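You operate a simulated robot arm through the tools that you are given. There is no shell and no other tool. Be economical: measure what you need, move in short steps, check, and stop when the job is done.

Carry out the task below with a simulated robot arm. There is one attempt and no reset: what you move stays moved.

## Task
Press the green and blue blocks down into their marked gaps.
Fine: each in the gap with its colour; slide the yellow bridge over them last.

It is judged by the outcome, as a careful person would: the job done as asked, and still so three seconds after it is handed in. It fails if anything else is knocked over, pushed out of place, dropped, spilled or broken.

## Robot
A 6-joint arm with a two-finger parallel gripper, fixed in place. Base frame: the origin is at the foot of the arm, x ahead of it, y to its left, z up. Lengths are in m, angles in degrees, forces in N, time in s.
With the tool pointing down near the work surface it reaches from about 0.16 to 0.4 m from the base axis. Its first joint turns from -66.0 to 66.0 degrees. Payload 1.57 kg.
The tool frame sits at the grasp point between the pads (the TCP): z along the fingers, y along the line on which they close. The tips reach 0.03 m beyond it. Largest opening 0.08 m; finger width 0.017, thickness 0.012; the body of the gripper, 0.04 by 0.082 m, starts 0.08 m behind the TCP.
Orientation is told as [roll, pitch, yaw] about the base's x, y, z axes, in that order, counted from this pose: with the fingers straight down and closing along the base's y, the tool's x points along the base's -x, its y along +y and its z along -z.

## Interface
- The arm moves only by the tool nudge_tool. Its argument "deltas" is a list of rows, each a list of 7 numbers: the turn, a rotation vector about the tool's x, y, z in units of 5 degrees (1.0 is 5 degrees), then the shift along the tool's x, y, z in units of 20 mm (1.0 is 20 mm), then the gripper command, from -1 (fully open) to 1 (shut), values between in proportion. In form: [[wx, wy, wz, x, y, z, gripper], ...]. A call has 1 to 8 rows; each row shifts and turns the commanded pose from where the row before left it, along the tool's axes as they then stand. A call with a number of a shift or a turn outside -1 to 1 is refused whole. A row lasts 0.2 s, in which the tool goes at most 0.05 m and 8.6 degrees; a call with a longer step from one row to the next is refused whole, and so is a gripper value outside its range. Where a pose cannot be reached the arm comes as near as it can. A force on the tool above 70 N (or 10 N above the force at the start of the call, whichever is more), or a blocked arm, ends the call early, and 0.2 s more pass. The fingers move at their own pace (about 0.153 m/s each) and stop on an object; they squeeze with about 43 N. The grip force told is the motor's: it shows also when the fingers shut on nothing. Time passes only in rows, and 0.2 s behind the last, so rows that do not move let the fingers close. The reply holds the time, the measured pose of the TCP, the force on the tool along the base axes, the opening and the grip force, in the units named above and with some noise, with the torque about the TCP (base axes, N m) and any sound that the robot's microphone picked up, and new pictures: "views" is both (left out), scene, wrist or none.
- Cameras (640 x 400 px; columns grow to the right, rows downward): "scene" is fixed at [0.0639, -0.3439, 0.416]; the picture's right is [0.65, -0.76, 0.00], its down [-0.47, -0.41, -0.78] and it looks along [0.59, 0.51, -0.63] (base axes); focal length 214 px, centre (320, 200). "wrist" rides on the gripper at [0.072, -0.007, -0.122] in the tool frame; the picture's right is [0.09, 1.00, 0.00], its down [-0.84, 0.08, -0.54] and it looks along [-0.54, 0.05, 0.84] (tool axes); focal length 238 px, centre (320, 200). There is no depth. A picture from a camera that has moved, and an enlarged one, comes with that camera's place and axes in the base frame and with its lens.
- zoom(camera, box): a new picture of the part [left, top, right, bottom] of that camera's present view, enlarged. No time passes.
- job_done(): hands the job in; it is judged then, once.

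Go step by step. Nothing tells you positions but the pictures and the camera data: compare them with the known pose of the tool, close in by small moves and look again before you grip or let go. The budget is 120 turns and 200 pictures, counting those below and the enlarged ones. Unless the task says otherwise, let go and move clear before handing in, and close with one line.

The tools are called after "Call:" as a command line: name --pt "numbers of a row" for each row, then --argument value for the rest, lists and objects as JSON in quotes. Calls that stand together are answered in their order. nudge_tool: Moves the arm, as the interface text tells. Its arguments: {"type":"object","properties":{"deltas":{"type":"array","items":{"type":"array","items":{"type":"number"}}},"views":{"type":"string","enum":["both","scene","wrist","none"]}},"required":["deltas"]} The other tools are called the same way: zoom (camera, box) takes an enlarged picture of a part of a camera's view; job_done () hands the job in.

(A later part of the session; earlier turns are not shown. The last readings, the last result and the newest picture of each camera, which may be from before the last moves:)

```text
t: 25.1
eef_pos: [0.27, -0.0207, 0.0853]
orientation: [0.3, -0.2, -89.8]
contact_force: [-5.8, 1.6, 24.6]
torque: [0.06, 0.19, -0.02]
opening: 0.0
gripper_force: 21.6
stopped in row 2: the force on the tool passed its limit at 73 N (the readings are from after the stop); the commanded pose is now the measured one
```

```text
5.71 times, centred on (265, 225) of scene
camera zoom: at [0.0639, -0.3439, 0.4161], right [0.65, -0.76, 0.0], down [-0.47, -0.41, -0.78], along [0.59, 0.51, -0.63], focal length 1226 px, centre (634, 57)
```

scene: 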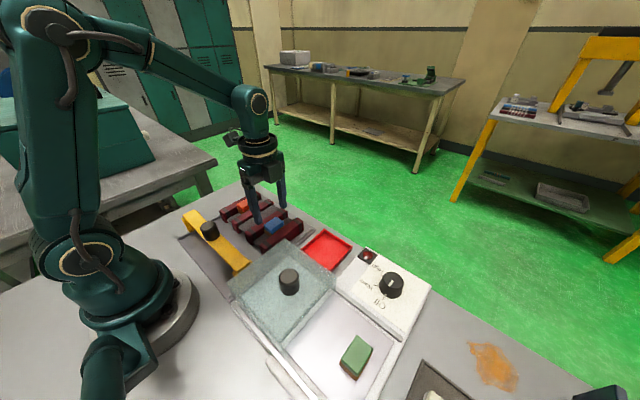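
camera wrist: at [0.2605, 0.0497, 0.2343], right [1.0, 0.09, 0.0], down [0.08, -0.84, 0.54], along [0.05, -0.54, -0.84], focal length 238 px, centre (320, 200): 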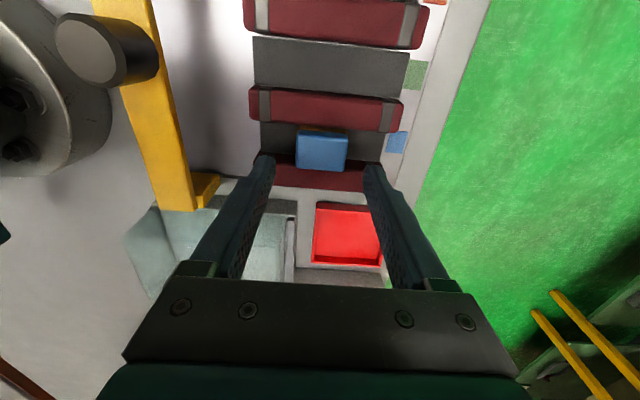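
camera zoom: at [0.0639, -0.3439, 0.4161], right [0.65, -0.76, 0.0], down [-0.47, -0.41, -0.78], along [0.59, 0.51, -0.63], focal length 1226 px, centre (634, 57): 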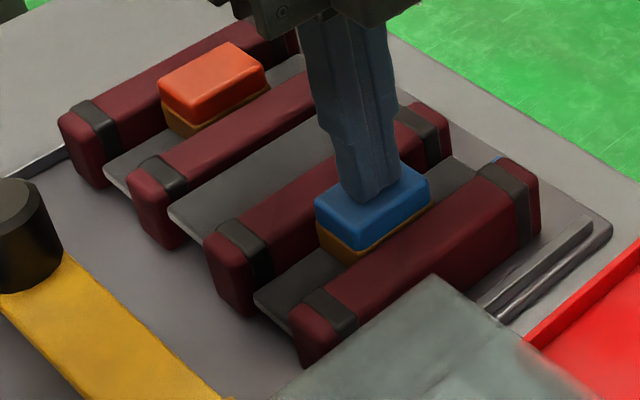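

Blue is firmly seated: it took 72 N with no further travel. Next I rise and go to the green block.

Call:
nudge_tool --pt "0 0 0 0 0 -0.5 1" --pt "0 0 0 0 0 -1 0" --pt "0 0 0 0 0 -1 -0.5" --pt "0 0 0 0 0 -1 -0.5" --pt "0 0 0 0 0 -1 -0.5" --pt "0 0 0 0 0 -1 -0.5" --views "none"

Call:
nudge_tool --pt "0 0 0 -1 -0.32 0 -0.5" --pt "0 0 0 -1 -0.32 0 -0.5" --pt "0 0 0 -1 -0.32 0 -0.5" --pt "0 0 0 -1 -0.32 0 -0.5" --pt "0 0 0 -1 -0.32 0 -0.5" --pt "0 0 0 -1 -0.32 0 -0.5" --pt "0 0 0 -1 -0.32 0 -0.5" --pt "0 0 0 -1 -0.32 0 -0.5" --views "none"

Call:
nudge_tool --pt "0 0 0 -1 -0.32 0 -0.5" --pt "0 0 0 -1 -0.32 0 -0.5" --pt "0 0 0 -1 -0.32 0 -0.5" --pt "0 0 0 -1 -0.32 0 -0.5" --pt "0 0 0 -1 -0.32 0 -0.5" --pt "0 0 0 -1 -0.32 0 -0.5" --pt "0 0 0 -0.8 -0.32 0 -0.5" --pt "0 0 0 0 0 0 -0.5" --views "both"

Call:
zoom --camera "wrist" --box '[220, 60, 420, 210]'

```text
t: 26.5
eef_pos: [0.2696, -0.0216, 0.1938]
orientation: [0.2, 0.0, -90.0]
contact_force: [0.0, 0.4, 0.5]
torque: [-0.01, 0.03, 0.0]
opening: 0.0599
gripper_force: 0.0
```

```text
t: 28.3
eef_pos: [0.2192, -0.1817, 0.1962]
orientation: [0.3, -0.1, -89.8]
contact_force: [0.8, -0.4, -0.4]
torque: [-0.03, -0.01, -0.01]
opening: 0.0601
gripper_force: 0.0
```

```text
t: 30.1
eef_pos: [0.174, -0.3174, 0.1947]
orientation: [0.4, 0.0, -89.9]
contact_force: [0.1, -0.9, 0.8]
torque: [0.01, -0.02, 0.0]
opening: 0.0599
gripper_force: 0.1
camera wrist: at [0.166, -0.246, 0.3166], right [1.0, 0.09, 0.0], down [0.08, -0.84, 0.54], along [0.06, -0.54, -0.84], focal length 238 px, centre (320, 200)
```

scene: 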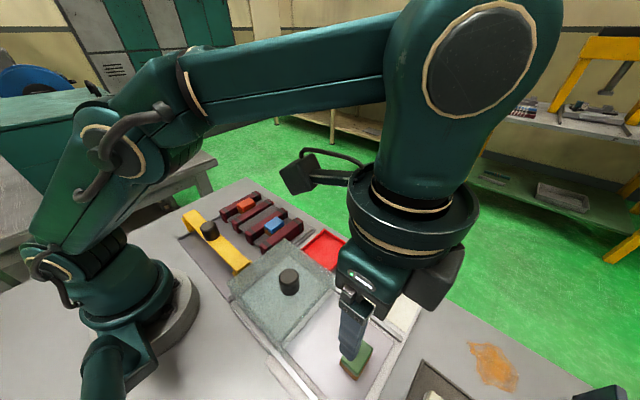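
wrist: 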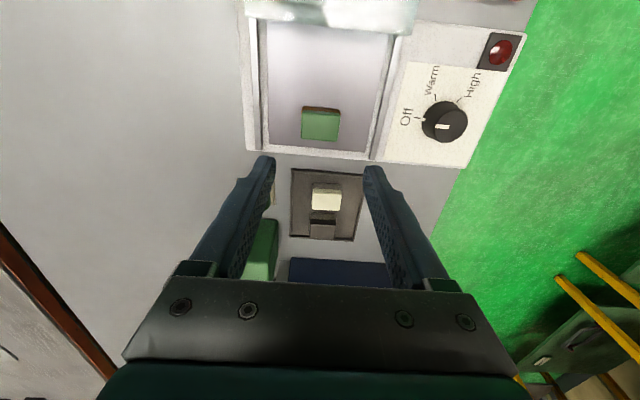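

```text
2.67 times, centred on (320, 135) of wrist
camera zoom: at [0.166, -0.246, 0.3166], right [1.0, 0.09, 0.0], down [0.08, -0.84, 0.54], along [0.06, -0.54, -0.84], focal length 636 px, centre (320, 373)
```

zoom: 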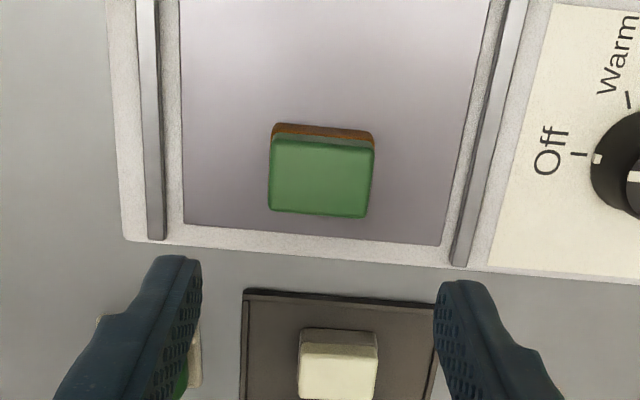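

The green block is right below the TCP. I descend and grip as I did with blue.

Call:
nudge_tool --pt "0 -0.08 0 0 0 1 -0.5" --pt "0 0 0 0 0 1 -0.5" --pt "0 0 0 0 0 1 -0.5" --pt "0 0 0 0 0 1 -0.5" --pt "0 0 0 0 0 1 -0.5" --pt "0 0 0 0 0 0 -0.5" --views "both"

Call:
zoom --camera "wrist" --box '[220, 60, 420, 260]'

```text
t: 31.5
eef_pos: [0.1759, -0.3166, 0.0935]
orientation: [0.3, -0.6, -89.9]
contact_force: [-0.2, -0.7, 0.0]
torque: [0.0, -0.01, -0.01]
opening: 0.06
gripper_force: 0.1
camera wrist: at [0.1676, -0.2448, 0.2149], right [1.0, 0.09, 0.0], down [0.08, -0.83, 0.55], along [0.06, -0.55, -0.84], focal length 238 px, centre (320, 200)
```

scene: 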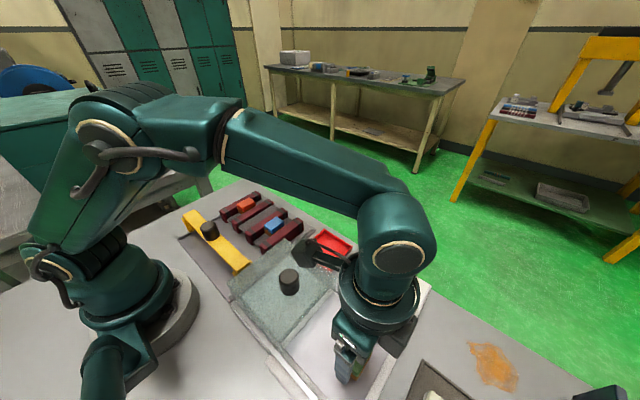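
wrist: 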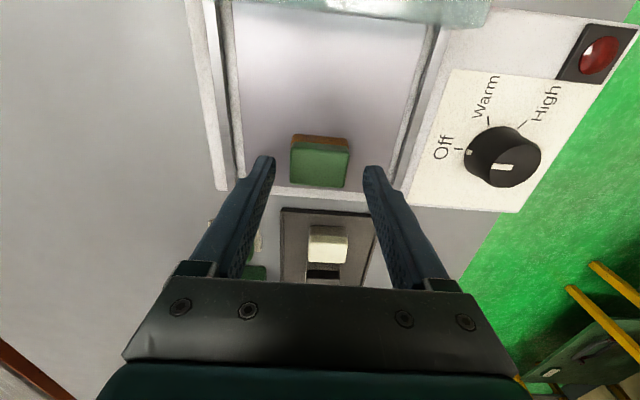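

```text
2.00 times, centred on (320, 160) of wrist
camera zoom: at [0.1676, -0.2448, 0.2149], right [1.0, 0.09, 0.0], down [0.08, -0.83, 0.55], along [0.06, -0.55, -0.84], focal length 477 px, centre (320, 280)
```

zoom: 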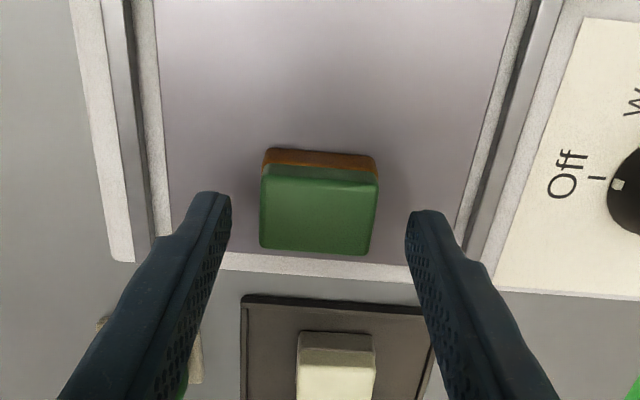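

Call:
nudge_tool --pt "0.06 0.1 0 0 0 0.5 -0.5" --pt "0 0 0 0 0 0.47 -0.5" --pt "0 0 0 0 0 0 0.3" --pt "0 0 0 0 0 0 0.3" --pt "0 0 0 0 0 0 0.3" --views "none"

Call:
zoom --camera "wrist" --box '[220, 60, 420, 260]'

```text
t: 32.7
eef_pos: [0.1748, -0.3174, 0.0743]
orientation: [0.0, 0.1, -89.8]
contact_force: [-0.3, 0.8, 2.6]
torque: [0.0, 0.02, 0.0]
opening: 0.0409
gripper_force: 43.5
```

```text
2.00 times, centred on (320, 160) of wrist
camera zoom: at [0.1677, -0.2462, 0.1968], right [1.0, 0.09, 0.0], down [0.08, -0.84, 0.54], along [0.05, -0.54, -0.84], focal length 477 px, centre (320, 280)
```

zoom: 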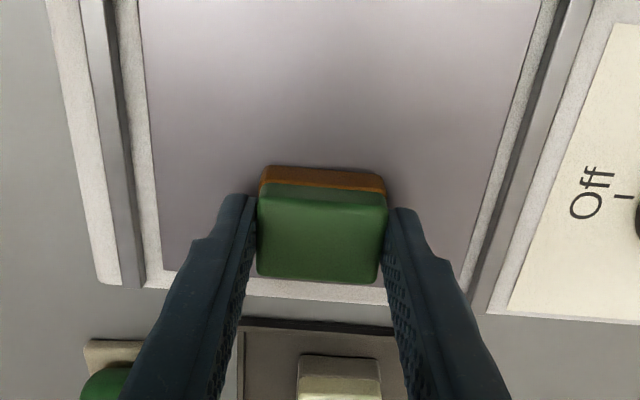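

Green is gripped in the same relative position as blue was. I lift it and carry it to a measuring spot so the camera is above the green gap.

Call:
nudge_tool --pt "0 0 0 0 0 -0.5 0.3" --pt "0 0 0 0 0 -1 0.3" --pt "0 0 0 0 0 -1 0.3" --pt "0 0 0 0 0 -1 0.3" --pt "0 0 0 0 0 -1 0.3" --pt "0 0 0 0 0 -1 0.3" --pt "0 0 0 0 0 -1 0.3" --views "none"

Call:
nudge_tool --pt "0 0 0 0.99 0.317 0 0.3" --pt "0 0 0 0.99 0.317 0 0.3" --pt "0 0 0 0.99 0.317 0 0.3" --pt "0 0 0 0.99 0.317 0 0.3" --pt "0 0 0 0.99 0.317 0 0.3" --pt "0 0 0 0.99 0.317 0 0.3" --pt "0 0 0 0.99 0.317 0 0.3" --pt "0 0 0 0.99 0.317 0 0.3" --views "none"

Call:
nudge_tool --pt "0 0 0 0.99 0.317 0 0.3" --pt "0 0 0 0.99 0.317 0 0.3" --pt "0 0 0 0.99 0.317 0 0.3" --pt "0 0 0 0.99 0.317 0 0.3" --pt "0 0 0 0.99 0.317 0 0.3" --pt "0 0 0 0.99 0.317 0 0.3" --pt "0 0 0 0.99 0.317 0 0.3" --pt "0 0 0 0 0 0 0.3" --views "wrist"

Call:
zoom --camera "wrist" --box '[240, 0, 420, 150]'

```text
t: 34.3
eef_pos: [0.1769, -0.3167, 0.2051]
orientation: [0.0, 0.1, -90.0]
contact_force: [-0.1, 0.1, 0.0]
torque: [-0.02, 0.01, -0.01]
opening: 0.041
gripper_force: 42.8
```

```text
t: 36.1
eef_pos: [0.2248, -0.1606, 0.2042]
orientation: [0.0, 0.2, -89.9]
contact_force: [0.1, -0.5, -0.4]
torque: [0.0, 0.01, 0.0]
opening: 0.0408
gripper_force: 42.7
```

```text
t: 37.9
eef_pos: [0.2715, -0.0212, 0.2043]
orientation: [0.0, 0.1, -89.8]
contact_force: [-0.3, 0.4, -0.2]
torque: [-0.01, -0.01, 0.02]
opening: 0.0407
gripper_force: 42.8
camera wrist: at [0.2631, 0.0494, 0.3274], right [1.0, 0.09, 0.0], down [0.08, -0.84, 0.54], along [0.05, -0.54, -0.84], focal length 238 px, centre (320, 200)
```

wrist: 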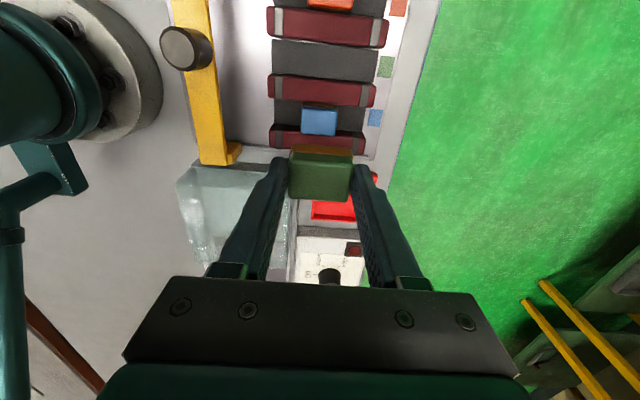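

```text
2.67 times, centred on (330, 75) of wrist
camera zoom: at [0.2631, 0.0494, 0.3274], right [1.0, 0.09, 0.0], down [0.08, -0.84, 0.54], along [0.05, -0.54, -0.84], focal length 636 px, centre (293, 533)
```

zoom: 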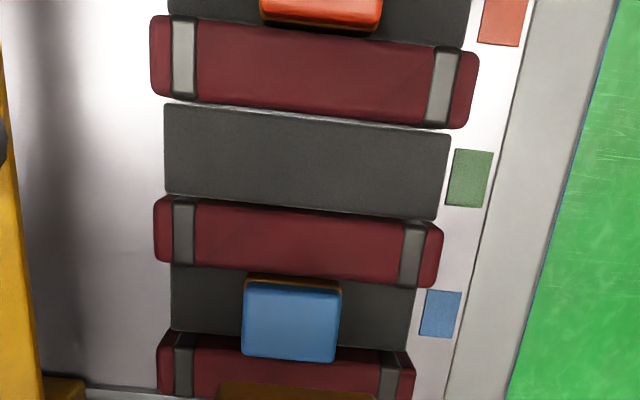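

The green gap centre is at y≈0.037. I move over it and down to a hover, then compare again.

Call:
nudge_tool --pt "0 0 0 1 -0.06 0 0.3" --pt "0 0 0 1 0 0 0.3" --pt "0 0 0 0.92 0 0.9 0.3" --pt "0 0 0 0 0 1 0.3" --pt "0 0 0 0 0 1 0.3" --pt "0 0 0 0 0 1 0.3" --pt "0 0 0 0 0 1 0.3" --pt "0 0 0 0 0 0 0.3" --views "none"

Call:
nudge_tool --pt "0 0 0 0 0 0.75 0.3" --pt "0 0 0 0 0 0.7 0.3" --pt "0 0 0 0 0 0 0.3" --views "both"

Call:
zoom --camera "scene" --box '[220, 180, 310, 250]'

Call:
zoom --camera "wrist" --box '[220, 50, 420, 250]'

```text
t: 39.7
eef_pos: [0.2674, 0.0363, 0.1076]
orientation: [-0.1, 0.1, -90.0]
contact_force: [0.6, 0.9, 0.1]
torque: [0.04, -0.02, 0.02]
opening: 0.0408
gripper_force: 43.1
```

```text
t: 40.5
eef_pos: [0.2676, 0.0383, 0.078]
orientation: [0.0, -0.1, -89.9]
contact_force: [-0.9, -0.4, 2.2]
torque: [-0.03, 0.04, -0.02]
opening: 0.0408
gripper_force: 42.7
camera wrist: at [0.2599, 0.1097, 0.2002], right [1.0, 0.09, 0.0], down [0.08, -0.84, 0.54], along [0.05, -0.54, -0.84], focal length 238 px, centre (320, 200)
```

scene: 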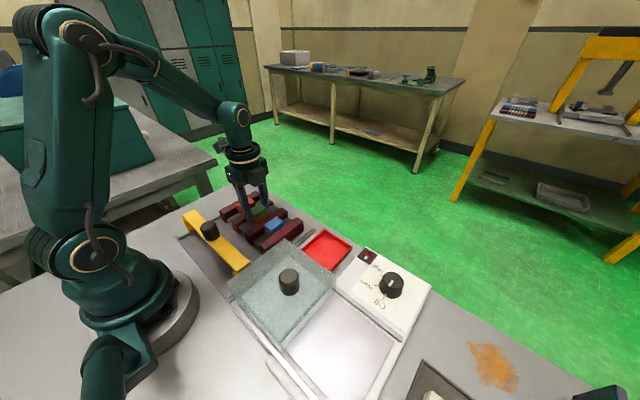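
wrist: 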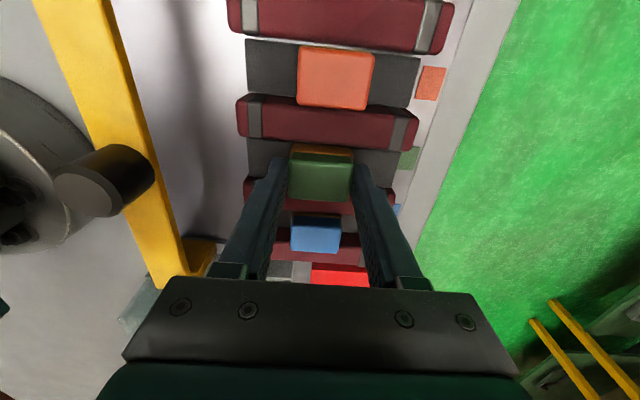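

```text
5.71 times, centred on (265, 215) of scene
camera zoom: at [0.0639, -0.3439, 0.416], right [0.65, -0.76, 0.0], down [-0.47, -0.41, -0.78], along [0.59, 0.51, -0.63], focal length 1226 px, centre (634, 114)
```

zoom: 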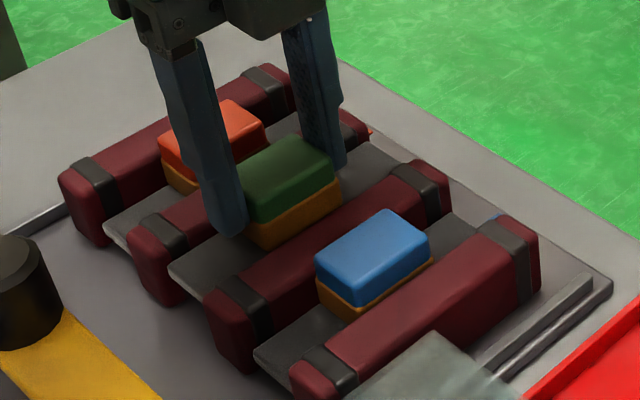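

```text
2.00 times, centred on (320, 150) of wrist
camera zoom: at [0.2599, 0.1097, 0.2002], right [1.0, 0.09, 0.0], down [0.08, -0.84, 0.54], along [0.05, -0.54, -0.84], focal length 477 px, centre (320, 300)
```

zoom: 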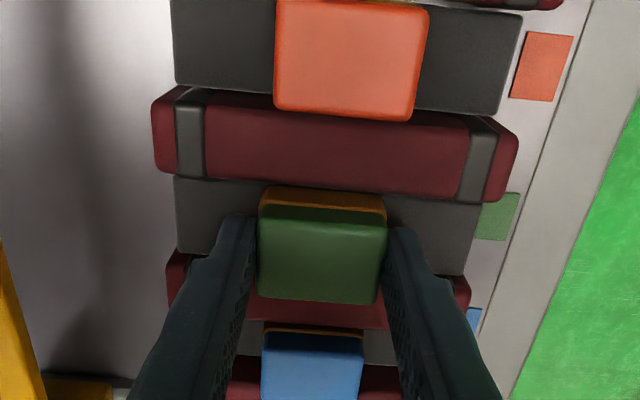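

The block is about 1.5 mm closer to the upper bar than blue was. I correct that and lower gradually.

Call:
nudge_tool --pt "0 0 0 -0.08 0.04 0 0.3" --pt "0 0 0 0 0 0.2 0.3" --pt "0 0 0 0 0 0 0.3" --views "none"

Call:
zoom --camera "wrist" --box '[220, 50, 420, 250]'

```text
t: 41.3
eef_pos: [0.269, 0.0371, 0.0751]
orientation: [0.1, 0.1, -90.0]
contact_force: [0.7, 0.7, 0.8]
torque: [0.01, 0.02, -0.02]
opening: 0.0406
gripper_force: 43.2
```

```text
2.00 times, centred on (320, 150) of wrist
camera zoom: at [0.2611, 0.1075, 0.1966], right [1.0, 0.09, 0.0], down [0.08, -0.84, 0.54], along [0.05, -0.54, -0.84], focal length 477 px, centre (320, 300)
```

zoom: 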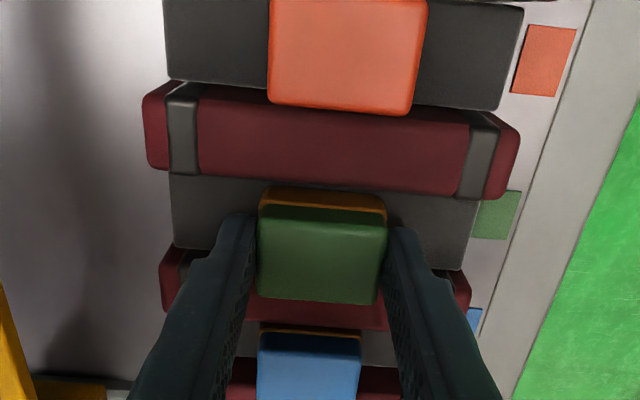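

Call:
nudge_tool --pt "0 0 0 -0.04 0 0.2 0.3" --pt "0 0 0 0 0 0 0.3" --views "none"

Call:
nudge_tool --pt "0 0 0 0 0 0.2 0.3" --pt "0 0 0 0 0 0.1 0.3" --pt "0 0 0 0 0 0 0.3" --views "none"

Call:
zoom --camera "wrist" --box '[220, 50, 420, 250]'

Call:
zoom --camera "scene" --box '[220, 180, 310, 250]'

```text
t: 41.9
eef_pos: [0.2681, 0.0345, 0.0708]
orientation: [0.0, 0.2, -89.8]
contact_force: [2.6, 5.1, 4.0]
torque: [0.07, 0.01, -0.04]
opening: 0.041
gripper_force: 43.6
```

```text
t: 42.7
eef_pos: [0.2674, 0.0352, 0.0642]
orientation: [0.0, 0.2, -89.9]
contact_force: [-5.0, 11.7, 28.1]
torque: [0.29, 0.19, -0.08]
opening: 0.0409
gripper_force: 42.6
```

```text
2.00 times, centred on (320, 150) of wrist
camera zoom: at [0.2611, 0.1063, 0.1866], right [1.0, 0.09, 0.0], down [0.08, -0.84, 0.54], along [0.05, -0.54, -0.84], focal length 477 px, centre (320, 300)
```

zoom: 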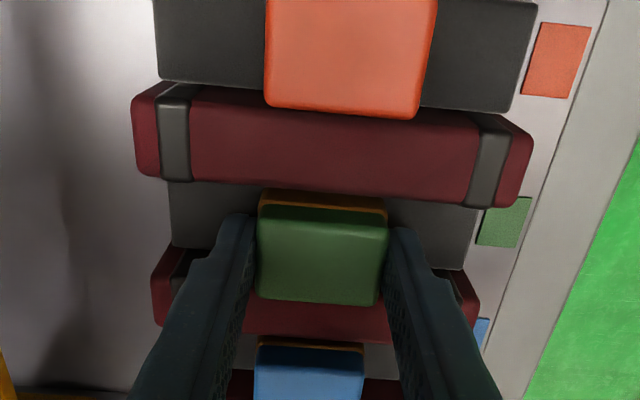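

```text
5.71 times, centred on (265, 215) of scene
camera zoom: at [0.0639, -0.344, 0.416], right [0.65, -0.76, 0.0], down [-0.47, -0.41, -0.78], along [0.59, 0.51, -0.63], focal length 1226 px, centre (634, 114)
```

zoom: 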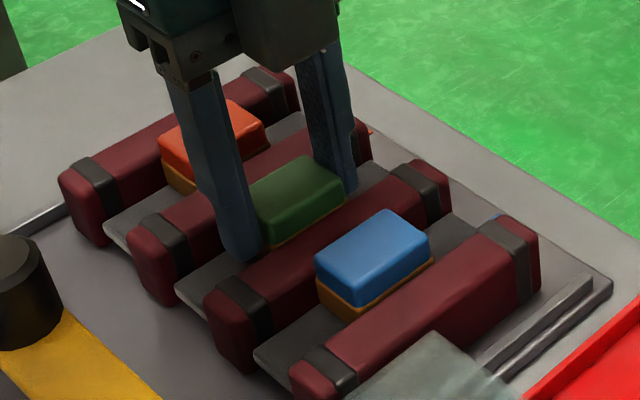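

It is down on the floor (28 N), with some side load. I release and look.

Call:
nudge_tool --pt "0 0 0 0.05 0 -0.1 -0.5" --pt "0 0 0 0 0 0 -0.5" --pt "0 0 0 0 0 -0.5 -0.5" --pt "0 0 0 0 0 -1 -0.5" --pt "0 0 0 0 0 -1 -0.5" --pt "0 0 0 0 0 0 -0.5" --views "both"

Call:
zoom --camera "scene" --box '[220, 180, 310, 250]'

Call:
zoom --camera "wrist" --box '[220, 30, 420, 230]'

```text
t: 44.1
eef_pos: [0.2682, 0.0342, 0.1155]
orientation: [0.1, 0.1, -90.0]
contact_force: [0.5, -0.5, 0.7]
torque: [-0.01, 0.0, 0.02]
opening: 0.0599
gripper_force: 0.0
camera wrist: at [0.2602, 0.106, 0.2383], right [1.0, 0.09, 0.0], down [0.08, -0.84, 0.54], along [0.05, -0.54, -0.84], focal length 238 px, centre (320, 200)
```

scene: 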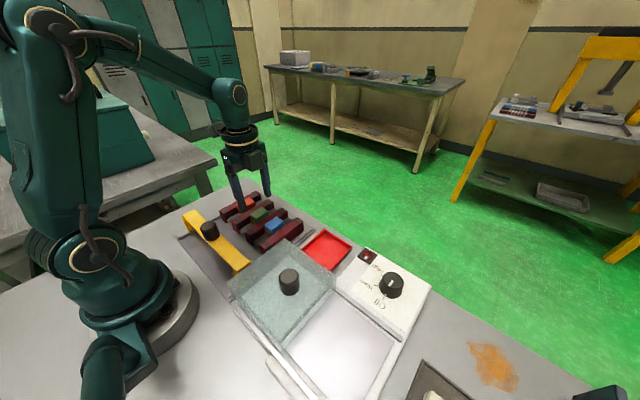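
wrist: 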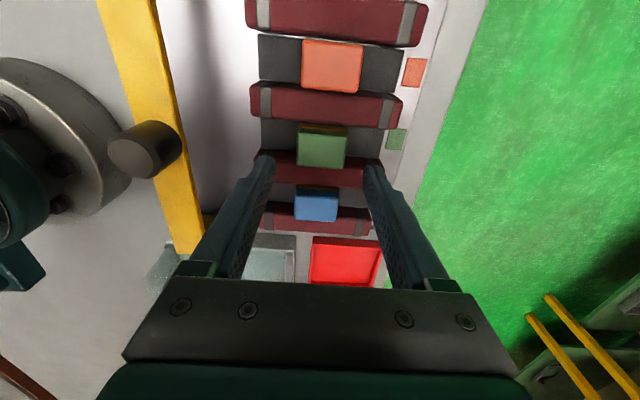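

```text
5.71 times, centred on (265, 215) of scene
camera zoom: at [0.0639, -0.3439, 0.416], right [0.65, -0.76, 0.0], down [-0.47, -0.41, -0.78], along [0.59, 0.51, -0.63], focal length 1226 px, centre (634, 114)
```

zoom: 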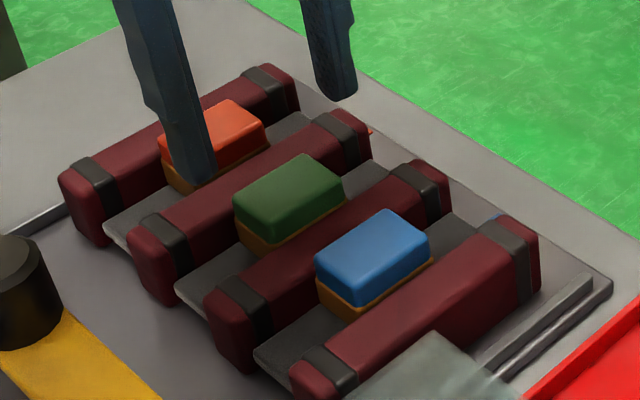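

```text
2.00 times, centred on (320, 130) of wrist
camera zoom: at [0.2602, 0.106, 0.2383], right [1.0, 0.09, 0.0], down [0.08, -0.84, 0.54], along [0.05, -0.54, -0.84], focal length 477 px, centre (320, 340)
```

zoom: 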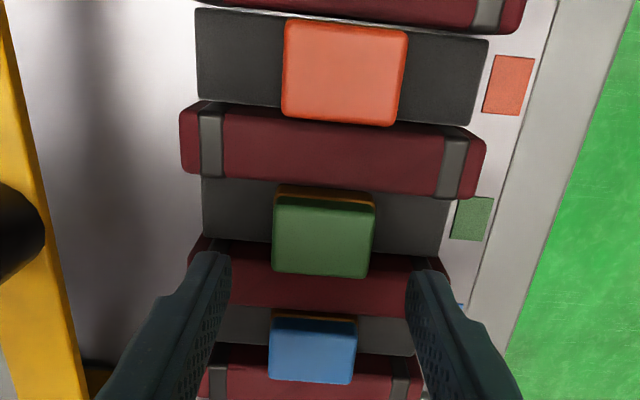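

Green is in its gap and the plate gave a little. I press from above as I did for blue.

Call:
nudge_tool --pt "0 0 0 0.05 0 0 1" --pt "0 0 0 0 0 0 1" --pt "0 0 0 0 0 0.6 1" --pt "0 0 0 0 0 0.5 1" --pt "0 0 0 0 0 0.3 1" --pt "0 0 0 0 0 0.1 1" --pt "0 0 0 0 0 0.1 1" --pt "0 0 0 0 0 0 1" --views "none"

Call:
zoom --camera "scene" --box '[220, 180, 310, 250]'

```text
t: 45.9
eef_pos: [0.268, 0.0362, 0.0847]
orientation: [0.2, -0.1, -89.8]
contact_force: [-12.5, -1.0, 44.4]
torque: [-0.08, 0.39, 0.05]
opening: 0.0
gripper_force: 21.2
```

```text
5.71 times, centred on (265, 215) of scene
camera zoom: at [0.0638, -0.344, 0.4161], right [0.65, -0.76, 0.0], down [-0.47, -0.41, -0.78], along [0.59, 0.51, -0.62], focal length 1226 px, centre (634, 114)
```

zoom: 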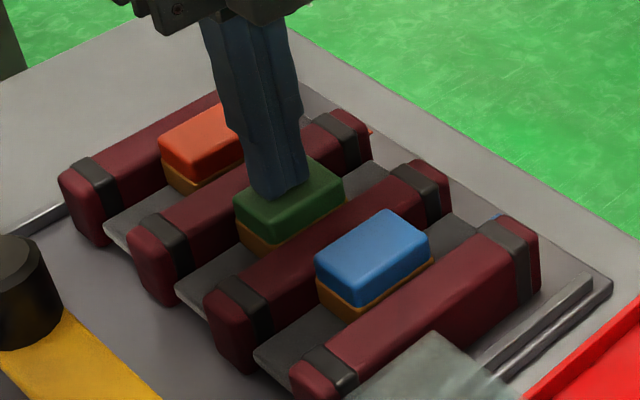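

Call:
nudge_tool --pt "0 0 0 0 0 0.1 1" --pt "0 0 0 0 0 0.05 1" --pt "0 0 0 0 0 0 1" --views "none"

Call:
nudge_tool --pt "0 0 0 0 0 -0.5 1" --pt "0 0 0 0 0 -1 1" --pt "0 0 0 -1 0 -1 1" --pt "0 0 0 -1 0 -1 1" --pt "0 0 0 -1 0 -1 0" --pt "0 0 0 0 0 -1 0" --pt "0 0 0 0 0 0 0" --views "both"

Call:
zoom --camera "scene" --box '[170, 180, 310, 280]'

Call:
zoom --camera "wrist" --box '[140, 0, 440, 180]'

```text
t: 46.3
eef_pos: [0.2683, 0.0372, 0.0854]
orientation: [0.1, 0.0, -89.8]
contact_force: [-6.2, 0.6, 23.9]
torque: [-0.01, 0.21, -0.01]
opening: 0.0
gripper_force: 21.6
stopped in row 1: the force on the tool passed its limit at 76 N (the readings are from after the stop); the commanded pose is now the measured one
```

```text
t: 47.9
eef_pos: [0.269, -0.0227, 0.1949]
orientation: [0.2, 0.0, -89.8]
contact_force: [0.8, -1.0, 0.4]
torque: [-0.03, 0.01, 0.01]
opening: 0.04
gripper_force: 0.1
camera wrist: at [0.261, 0.0482, 0.3169], right [1.0, 0.1, 0.0], down [0.08, -0.84, 0.54], along [0.05, -0.54, -0.84], focal length 238 px, centre (320, 200)
```

scene: 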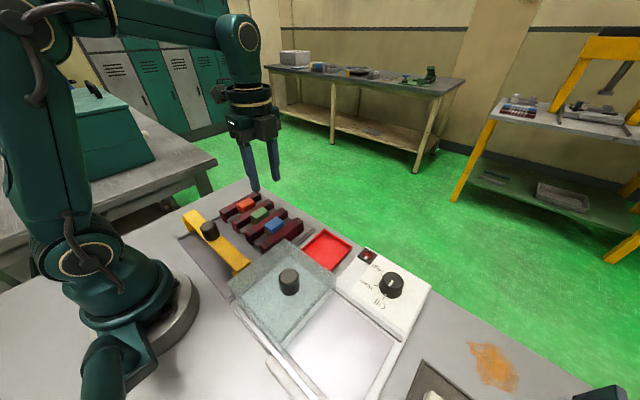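
wrist: 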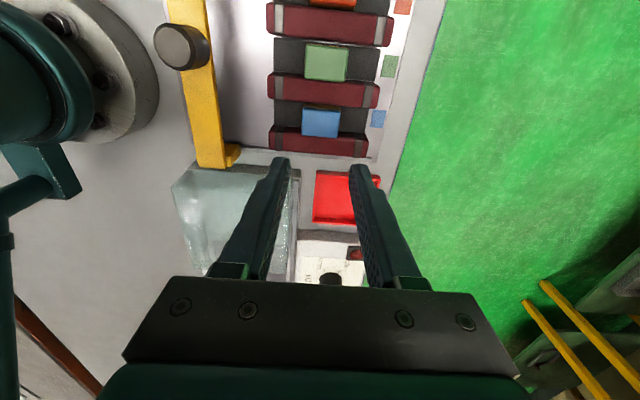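

```text
4.00 times, centred on (240, 230) of scene
camera zoom: at [0.0639, -0.344, 0.416], right [0.65, -0.76, 0.0], down [-0.47, -0.41, -0.78], along [0.59, 0.51, -0.63], focal length 858 px, centre (640, 80)
```

zoom: 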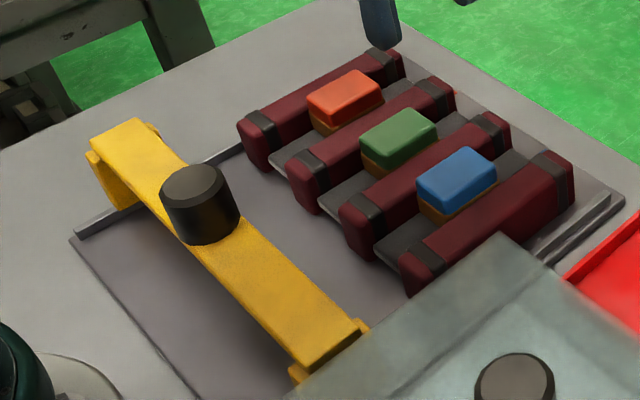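

```text
2.13 times, centred on (290, 90) of wrist
camera zoom: at [0.261, 0.0482, 0.3169], right [1.0, 0.1, 0.0], down [0.08, -0.84, 0.54], along [0.05, -0.54, -0.84], focal length 508 px, centre (384, 435)
```

zoom: 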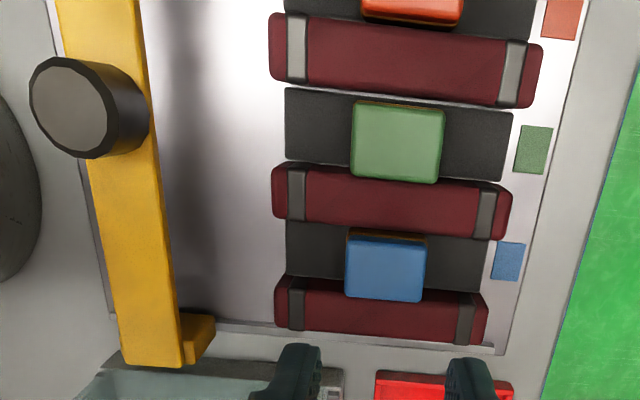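

Both blocks are seated level with the orange one. The bridge knob is near (0.148, 0.037), with its top at z≈0.097, so I move above it.

Call:
nudge_tool --pt "0 0 0 0.5 -1 0 -0.5" --pt "0 0 0 0.5 -1 0 -0.5" --pt "0 0 0 0.5 -1 0 -0.5" --pt "0 0 0 0.5 -1 0 -0.5" --pt "0 0 0 0.5 -1 0 -0.5" --pt "0 0 0 0.5 -1 0 -0.5" --pt "0 0 0 0 0 0 -0.5" --views "both"

Call:
zoom --camera "scene" --box '[150, 170, 310, 290]'

```text
t: 49.5
eef_pos: [0.1471, 0.0376, 0.1934]
orientation: [0.1, 0.0, -89.7]
contact_force: [0.1, -0.3, -0.3]
torque: [0.0, 0.0, -0.02]
opening: 0.0601
gripper_force: 0.0
camera wrist: at [0.1397, 0.1084, 0.3162], right [1.0, 0.09, 0.0], down [0.08, -0.84, 0.54], along [0.05, -0.54, -0.84], focal length 238 px, centre (320, 200)
```

scene: 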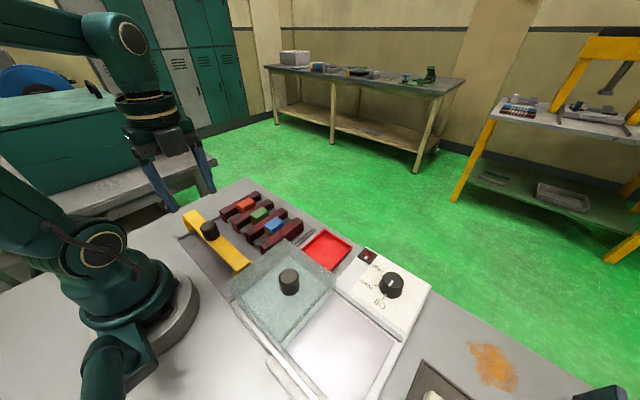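
wrist: 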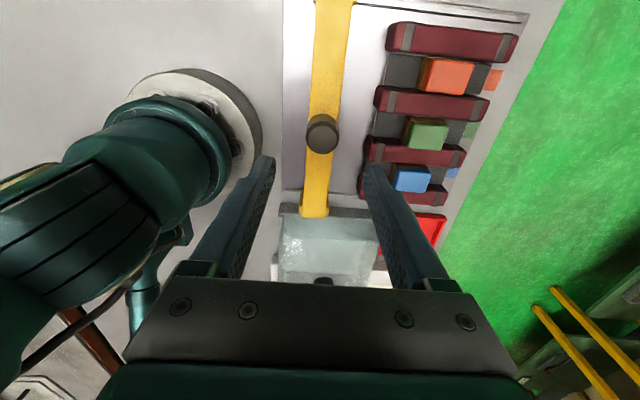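

```text
3.33 times, centred on (230, 230) of scene
camera zoom: at [0.0639, -0.3439, 0.416], right [0.65, -0.76, 0.0], down [-0.47, -0.41, -0.78], along [0.59, 0.51, -0.63], focal length 715 px, centre (620, 100)
```

zoom: 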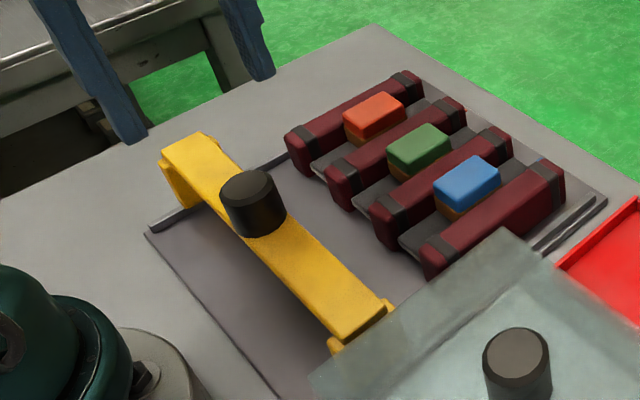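

The position is reached and the knob is centred. I descend partway and check.

Call:
nudge_tool --pt "0 0 0 0 0 1 -0.5" --pt "0 0 0 0 0 1 -0.5" --pt "0 0 0 0 0 1 -0.5" --pt "0 0 0 0 0 0 -0.5" --views "both"

Call:
zoom --camera "scene" --box '[150, 150, 290, 270]'

Call:
zoom --camera "wrist" --box '[220, 50, 420, 250]'

```text
t: 50.5
eef_pos: [0.147, 0.0376, 0.1354]
orientation: [0.1, 0.0, -89.9]
contact_force: [-1.0, 0.3, 0.3]
torque: [-0.04, 0.02, 0.01]
opening: 0.0601
gripper_force: 0.1
camera wrist: at [0.1398, 0.1078, 0.2562], right [1.0, 0.1, 0.0], down [0.08, -0.84, 0.54], along [0.05, -0.54, -0.84], focal length 238 px, centre (320, 200)
```

scene: 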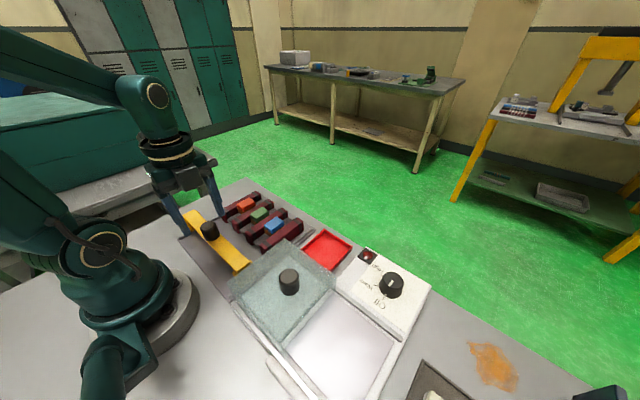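
wrist: 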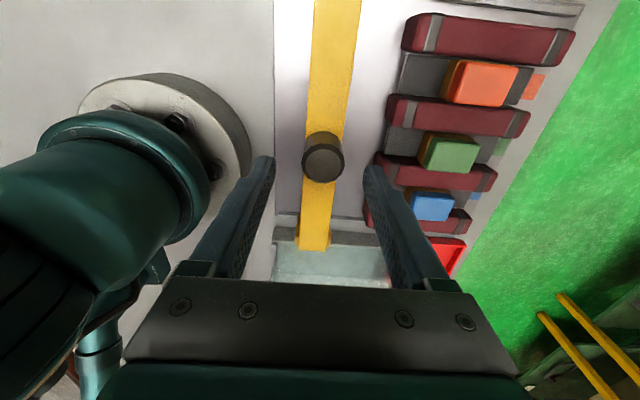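

```text
3.33 times, centred on (220, 210) of scene
camera zoom: at [0.0639, -0.3439, 0.416], right [0.65, -0.76, 0.0], down [-0.47, -0.41, -0.78], along [0.59, 0.51, -0.63], focal length 715 px, centre (653, 167)
```

zoom: 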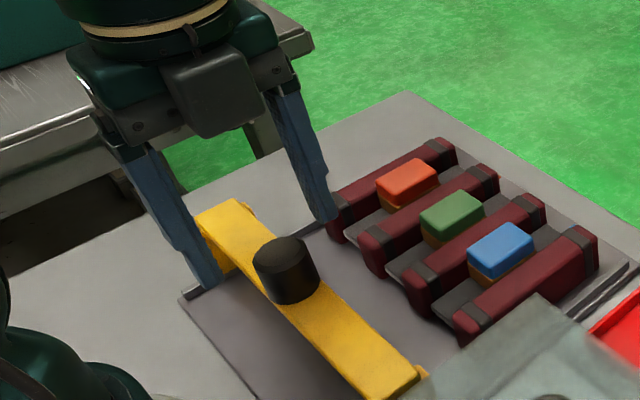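

```text
2.00 times, centred on (320, 150) of wrist
camera zoom: at [0.1398, 0.1078, 0.2562], right [1.0, 0.1, 0.0], down [0.08, -0.84, 0.54], along [0.05, -0.54, -0.84], focal length 477 px, centre (320, 300)
```

zoom: 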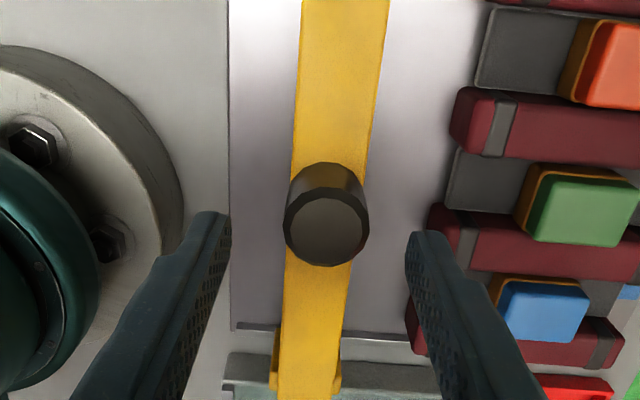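

Call:
nudge_tool --pt "0 0 0 -0.05 0.05 0.5 -0.5" --pt "0 0 0 0 0 0.5 -0.5" --pt "0 0 0 0 0 0.4 -0.5" --pt "0 0 0 0 0 0 -0.5" --views "both"

Call:
zoom --camera "scene" --box '[150, 150, 290, 270]'

Call:
zoom --camera "wrist" --box '[220, 50, 420, 250]'

```text
t: 51.5
eef_pos: [0.1478, 0.0359, 0.1056]
orientation: [0.1, -0.1, -89.7]
contact_force: [0.3, 0.4, 0.6]
torque: [0.0, 0.0, -0.01]
opening: 0.06
gripper_force: 0.1
camera wrist: at [0.1403, 0.1069, 0.2284], right [1.0, 0.1, 0.0], down [0.08, -0.84, 0.54], along [0.05, -0.54, -0.84], focal length 238 px, centre (320, 200)
```

scene: 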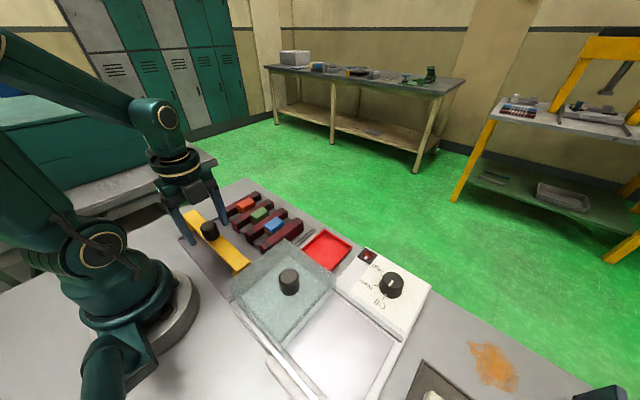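
wrist: 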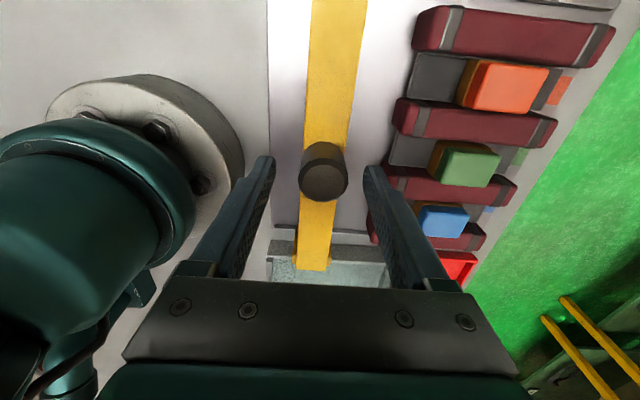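

```text
3.33 times, centred on (220, 210) of scene
camera zoom: at [0.0639, -0.3439, 0.416], right [0.65, -0.76, 0.0], down [-0.47, -0.41, -0.78], along [0.59, 0.51, -0.63], focal length 715 px, centre (653, 167)
```

zoom: 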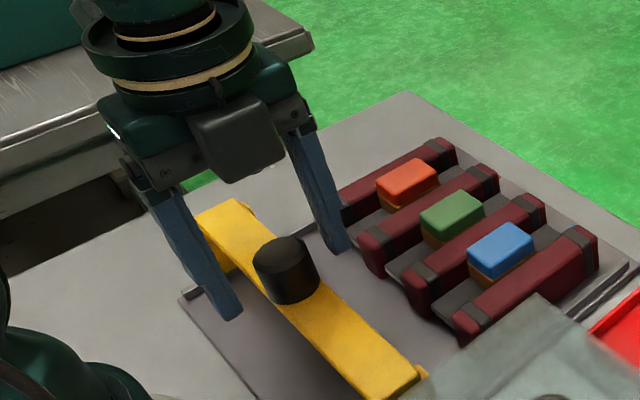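

```text
2.00 times, centred on (320, 150) of wrist
camera zoom: at [0.1403, 0.1069, 0.2284], right [1.0, 0.1, 0.0], down [0.08, -0.84, 0.54], along [0.05, -0.54, -0.84], focal length 477 px, centre (320, 300)
```

zoom: 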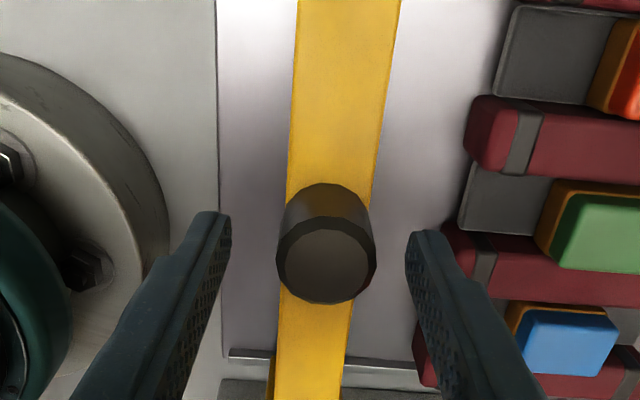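

The fingers straddle the knob. I close on it.

Call:
nudge_tool --pt "0 0 0 0 0 0 0.6" --pt "0 0 0 0 0 0 0.6" --pt "0 0 0 0 0 0 0.6" --views "none"

Call:
zoom --camera "scene" --box '[150, 150, 290, 270]'

Call:
zoom --camera "wrist" --box '[220, 50, 420, 250]'

```text
t: 52.3
eef_pos: [0.1501, 0.0361, 0.1059]
orientation: [0.4, 0.1, -89.8]
contact_force: [28.2, -3.3, -11.9]
torque: [-0.56, 0.41, -0.04]
opening: 0.0313
gripper_force: 40.3
```

```text
3.33 times, centred on (220, 210) of scene
camera zoom: at [0.064, -0.3439, 0.416], right [0.65, -0.76, 0.0], down [-0.47, -0.41, -0.78], along [0.59, 0.51, -0.63], focal length 715 px, centre (653, 167)
```

zoom: 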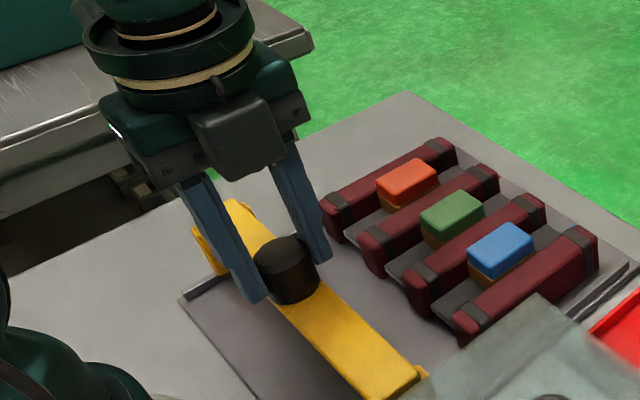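

```text
2.00 times, centred on (320, 150) of wrist
camera zoom: at [0.1411, 0.1071, 0.229], right [1.0, 0.1, 0.01], down [0.08, -0.84, 0.54], along [0.06, -0.54, -0.84], focal length 477 px, centre (320, 300)
```

zoom: 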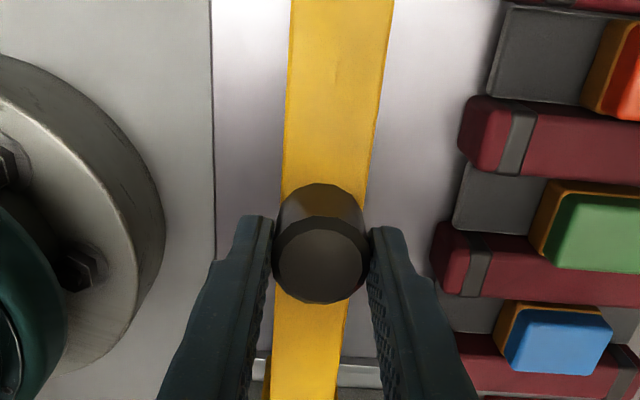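

The knob is gripped but sits ~2 mm further along +x, so the arm carries side load. I start shifting gently in +x.

Call:
nudge_tool --pt "0 0 0 0 0.15 0 0.6" --pt "0 0 0 0 0 0 0.6" --views "none"

Call:
nudge_tool --pt "0 0 0 0 0.25 0 0.6" --pt "0 0 0 0 0 0 0.6" --views "none"

```text
t: 52.9
eef_pos: [0.1506, 0.0373, 0.1059]
orientation: [0.0, 0.1, -89.8]
contact_force: [-2.0, 2.7, 29.6]
torque: [0.23, 0.17, -0.01]
opening: 0.031
gripper_force: 39.6
```

```text
t: 53.5
eef_pos: [0.1564, 0.0353, 0.1057]
orientation: [0.0, 0.0, -90.0]
contact_force: [-1.1, -1.0, 18.3]
torque: [0.04, 0.21, -0.12]
opening: 0.031
gripper_force: 39.8
```

The bridge slides with little resistance. I continue toward x≈0.269 at moderate speed, pausing to check before it meets the blocks.

Call:
nudge_tool --pt "0 0 0 0 0.4 -0.05 0.6" --pt "0 0 0 0 0.5 0 0.6" --pt "0 0 0 0 0.5 0 0.6" --pt "0 0 0 0 0.5 0 0.6" --pt "0 0 0 0 0 0 0.6" --views "both"

Call:
zoom --camera "scene" --box '[150, 150, 310, 280]'

Call:
zoom --camera "wrist" --box '[180, 0, 480, 280]'

```text
t: 54.7
eef_pos: [0.1942, 0.0364, 0.1078]
orientation: [-0.1, -0.1, -89.8]
contact_force: [-1.4, 0.6, -29.1]
torque: [-0.06, -0.05, -0.04]
opening: 0.0312
gripper_force: 39.8
camera wrist: at [0.1871, 0.1072, 0.2294], right [1.0, 0.1, 0.0], down [0.08, -0.84, 0.54], along [0.05, -0.54, -0.84], focal length 238 px, centre (320, 200)
```

scene: 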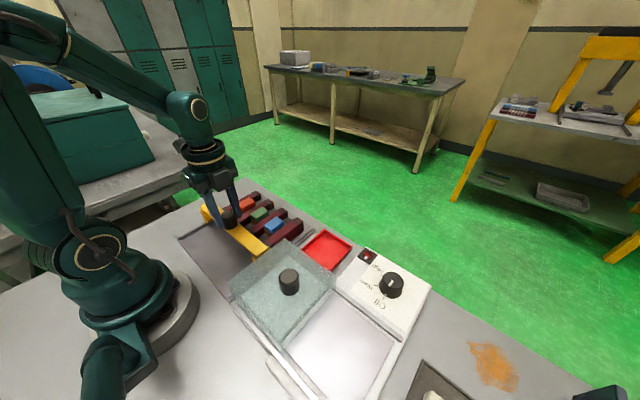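
wrist: 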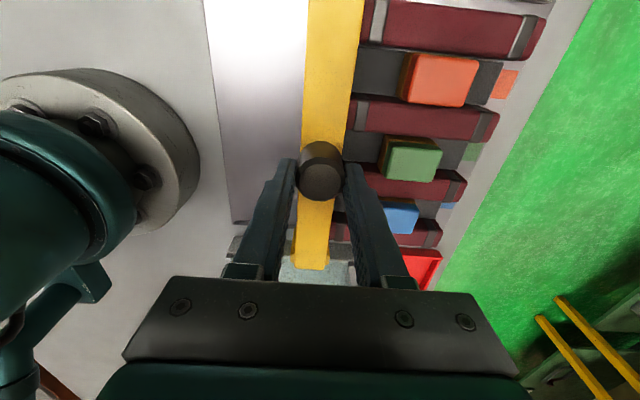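

```text
3.08 times, centred on (230, 215) of scene
camera zoom: at [0.064, -0.3439, 0.416], right [0.65, -0.76, 0.0], down [-0.47, -0.41, -0.78], along [0.59, 0.51, -0.63], focal length 660 px, centre (597, 154)
```

zoom: 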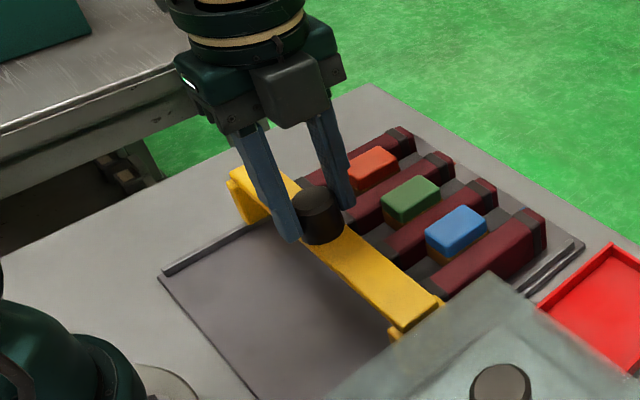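

```text
1.43 times, centred on (330, 140) of wrist
camera zoom: at [0.1871, 0.1072, 0.2294], right [1.0, 0.1, 0.0], down [0.08, -0.84, 0.54], along [0.05, -0.54, -0.84], focal length 340 px, centre (306, 286)
```

zoom: 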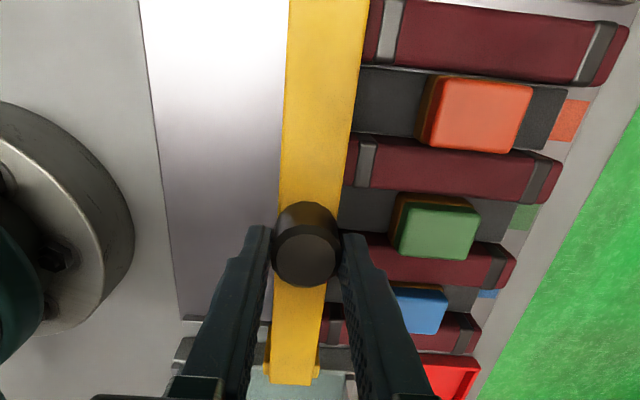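

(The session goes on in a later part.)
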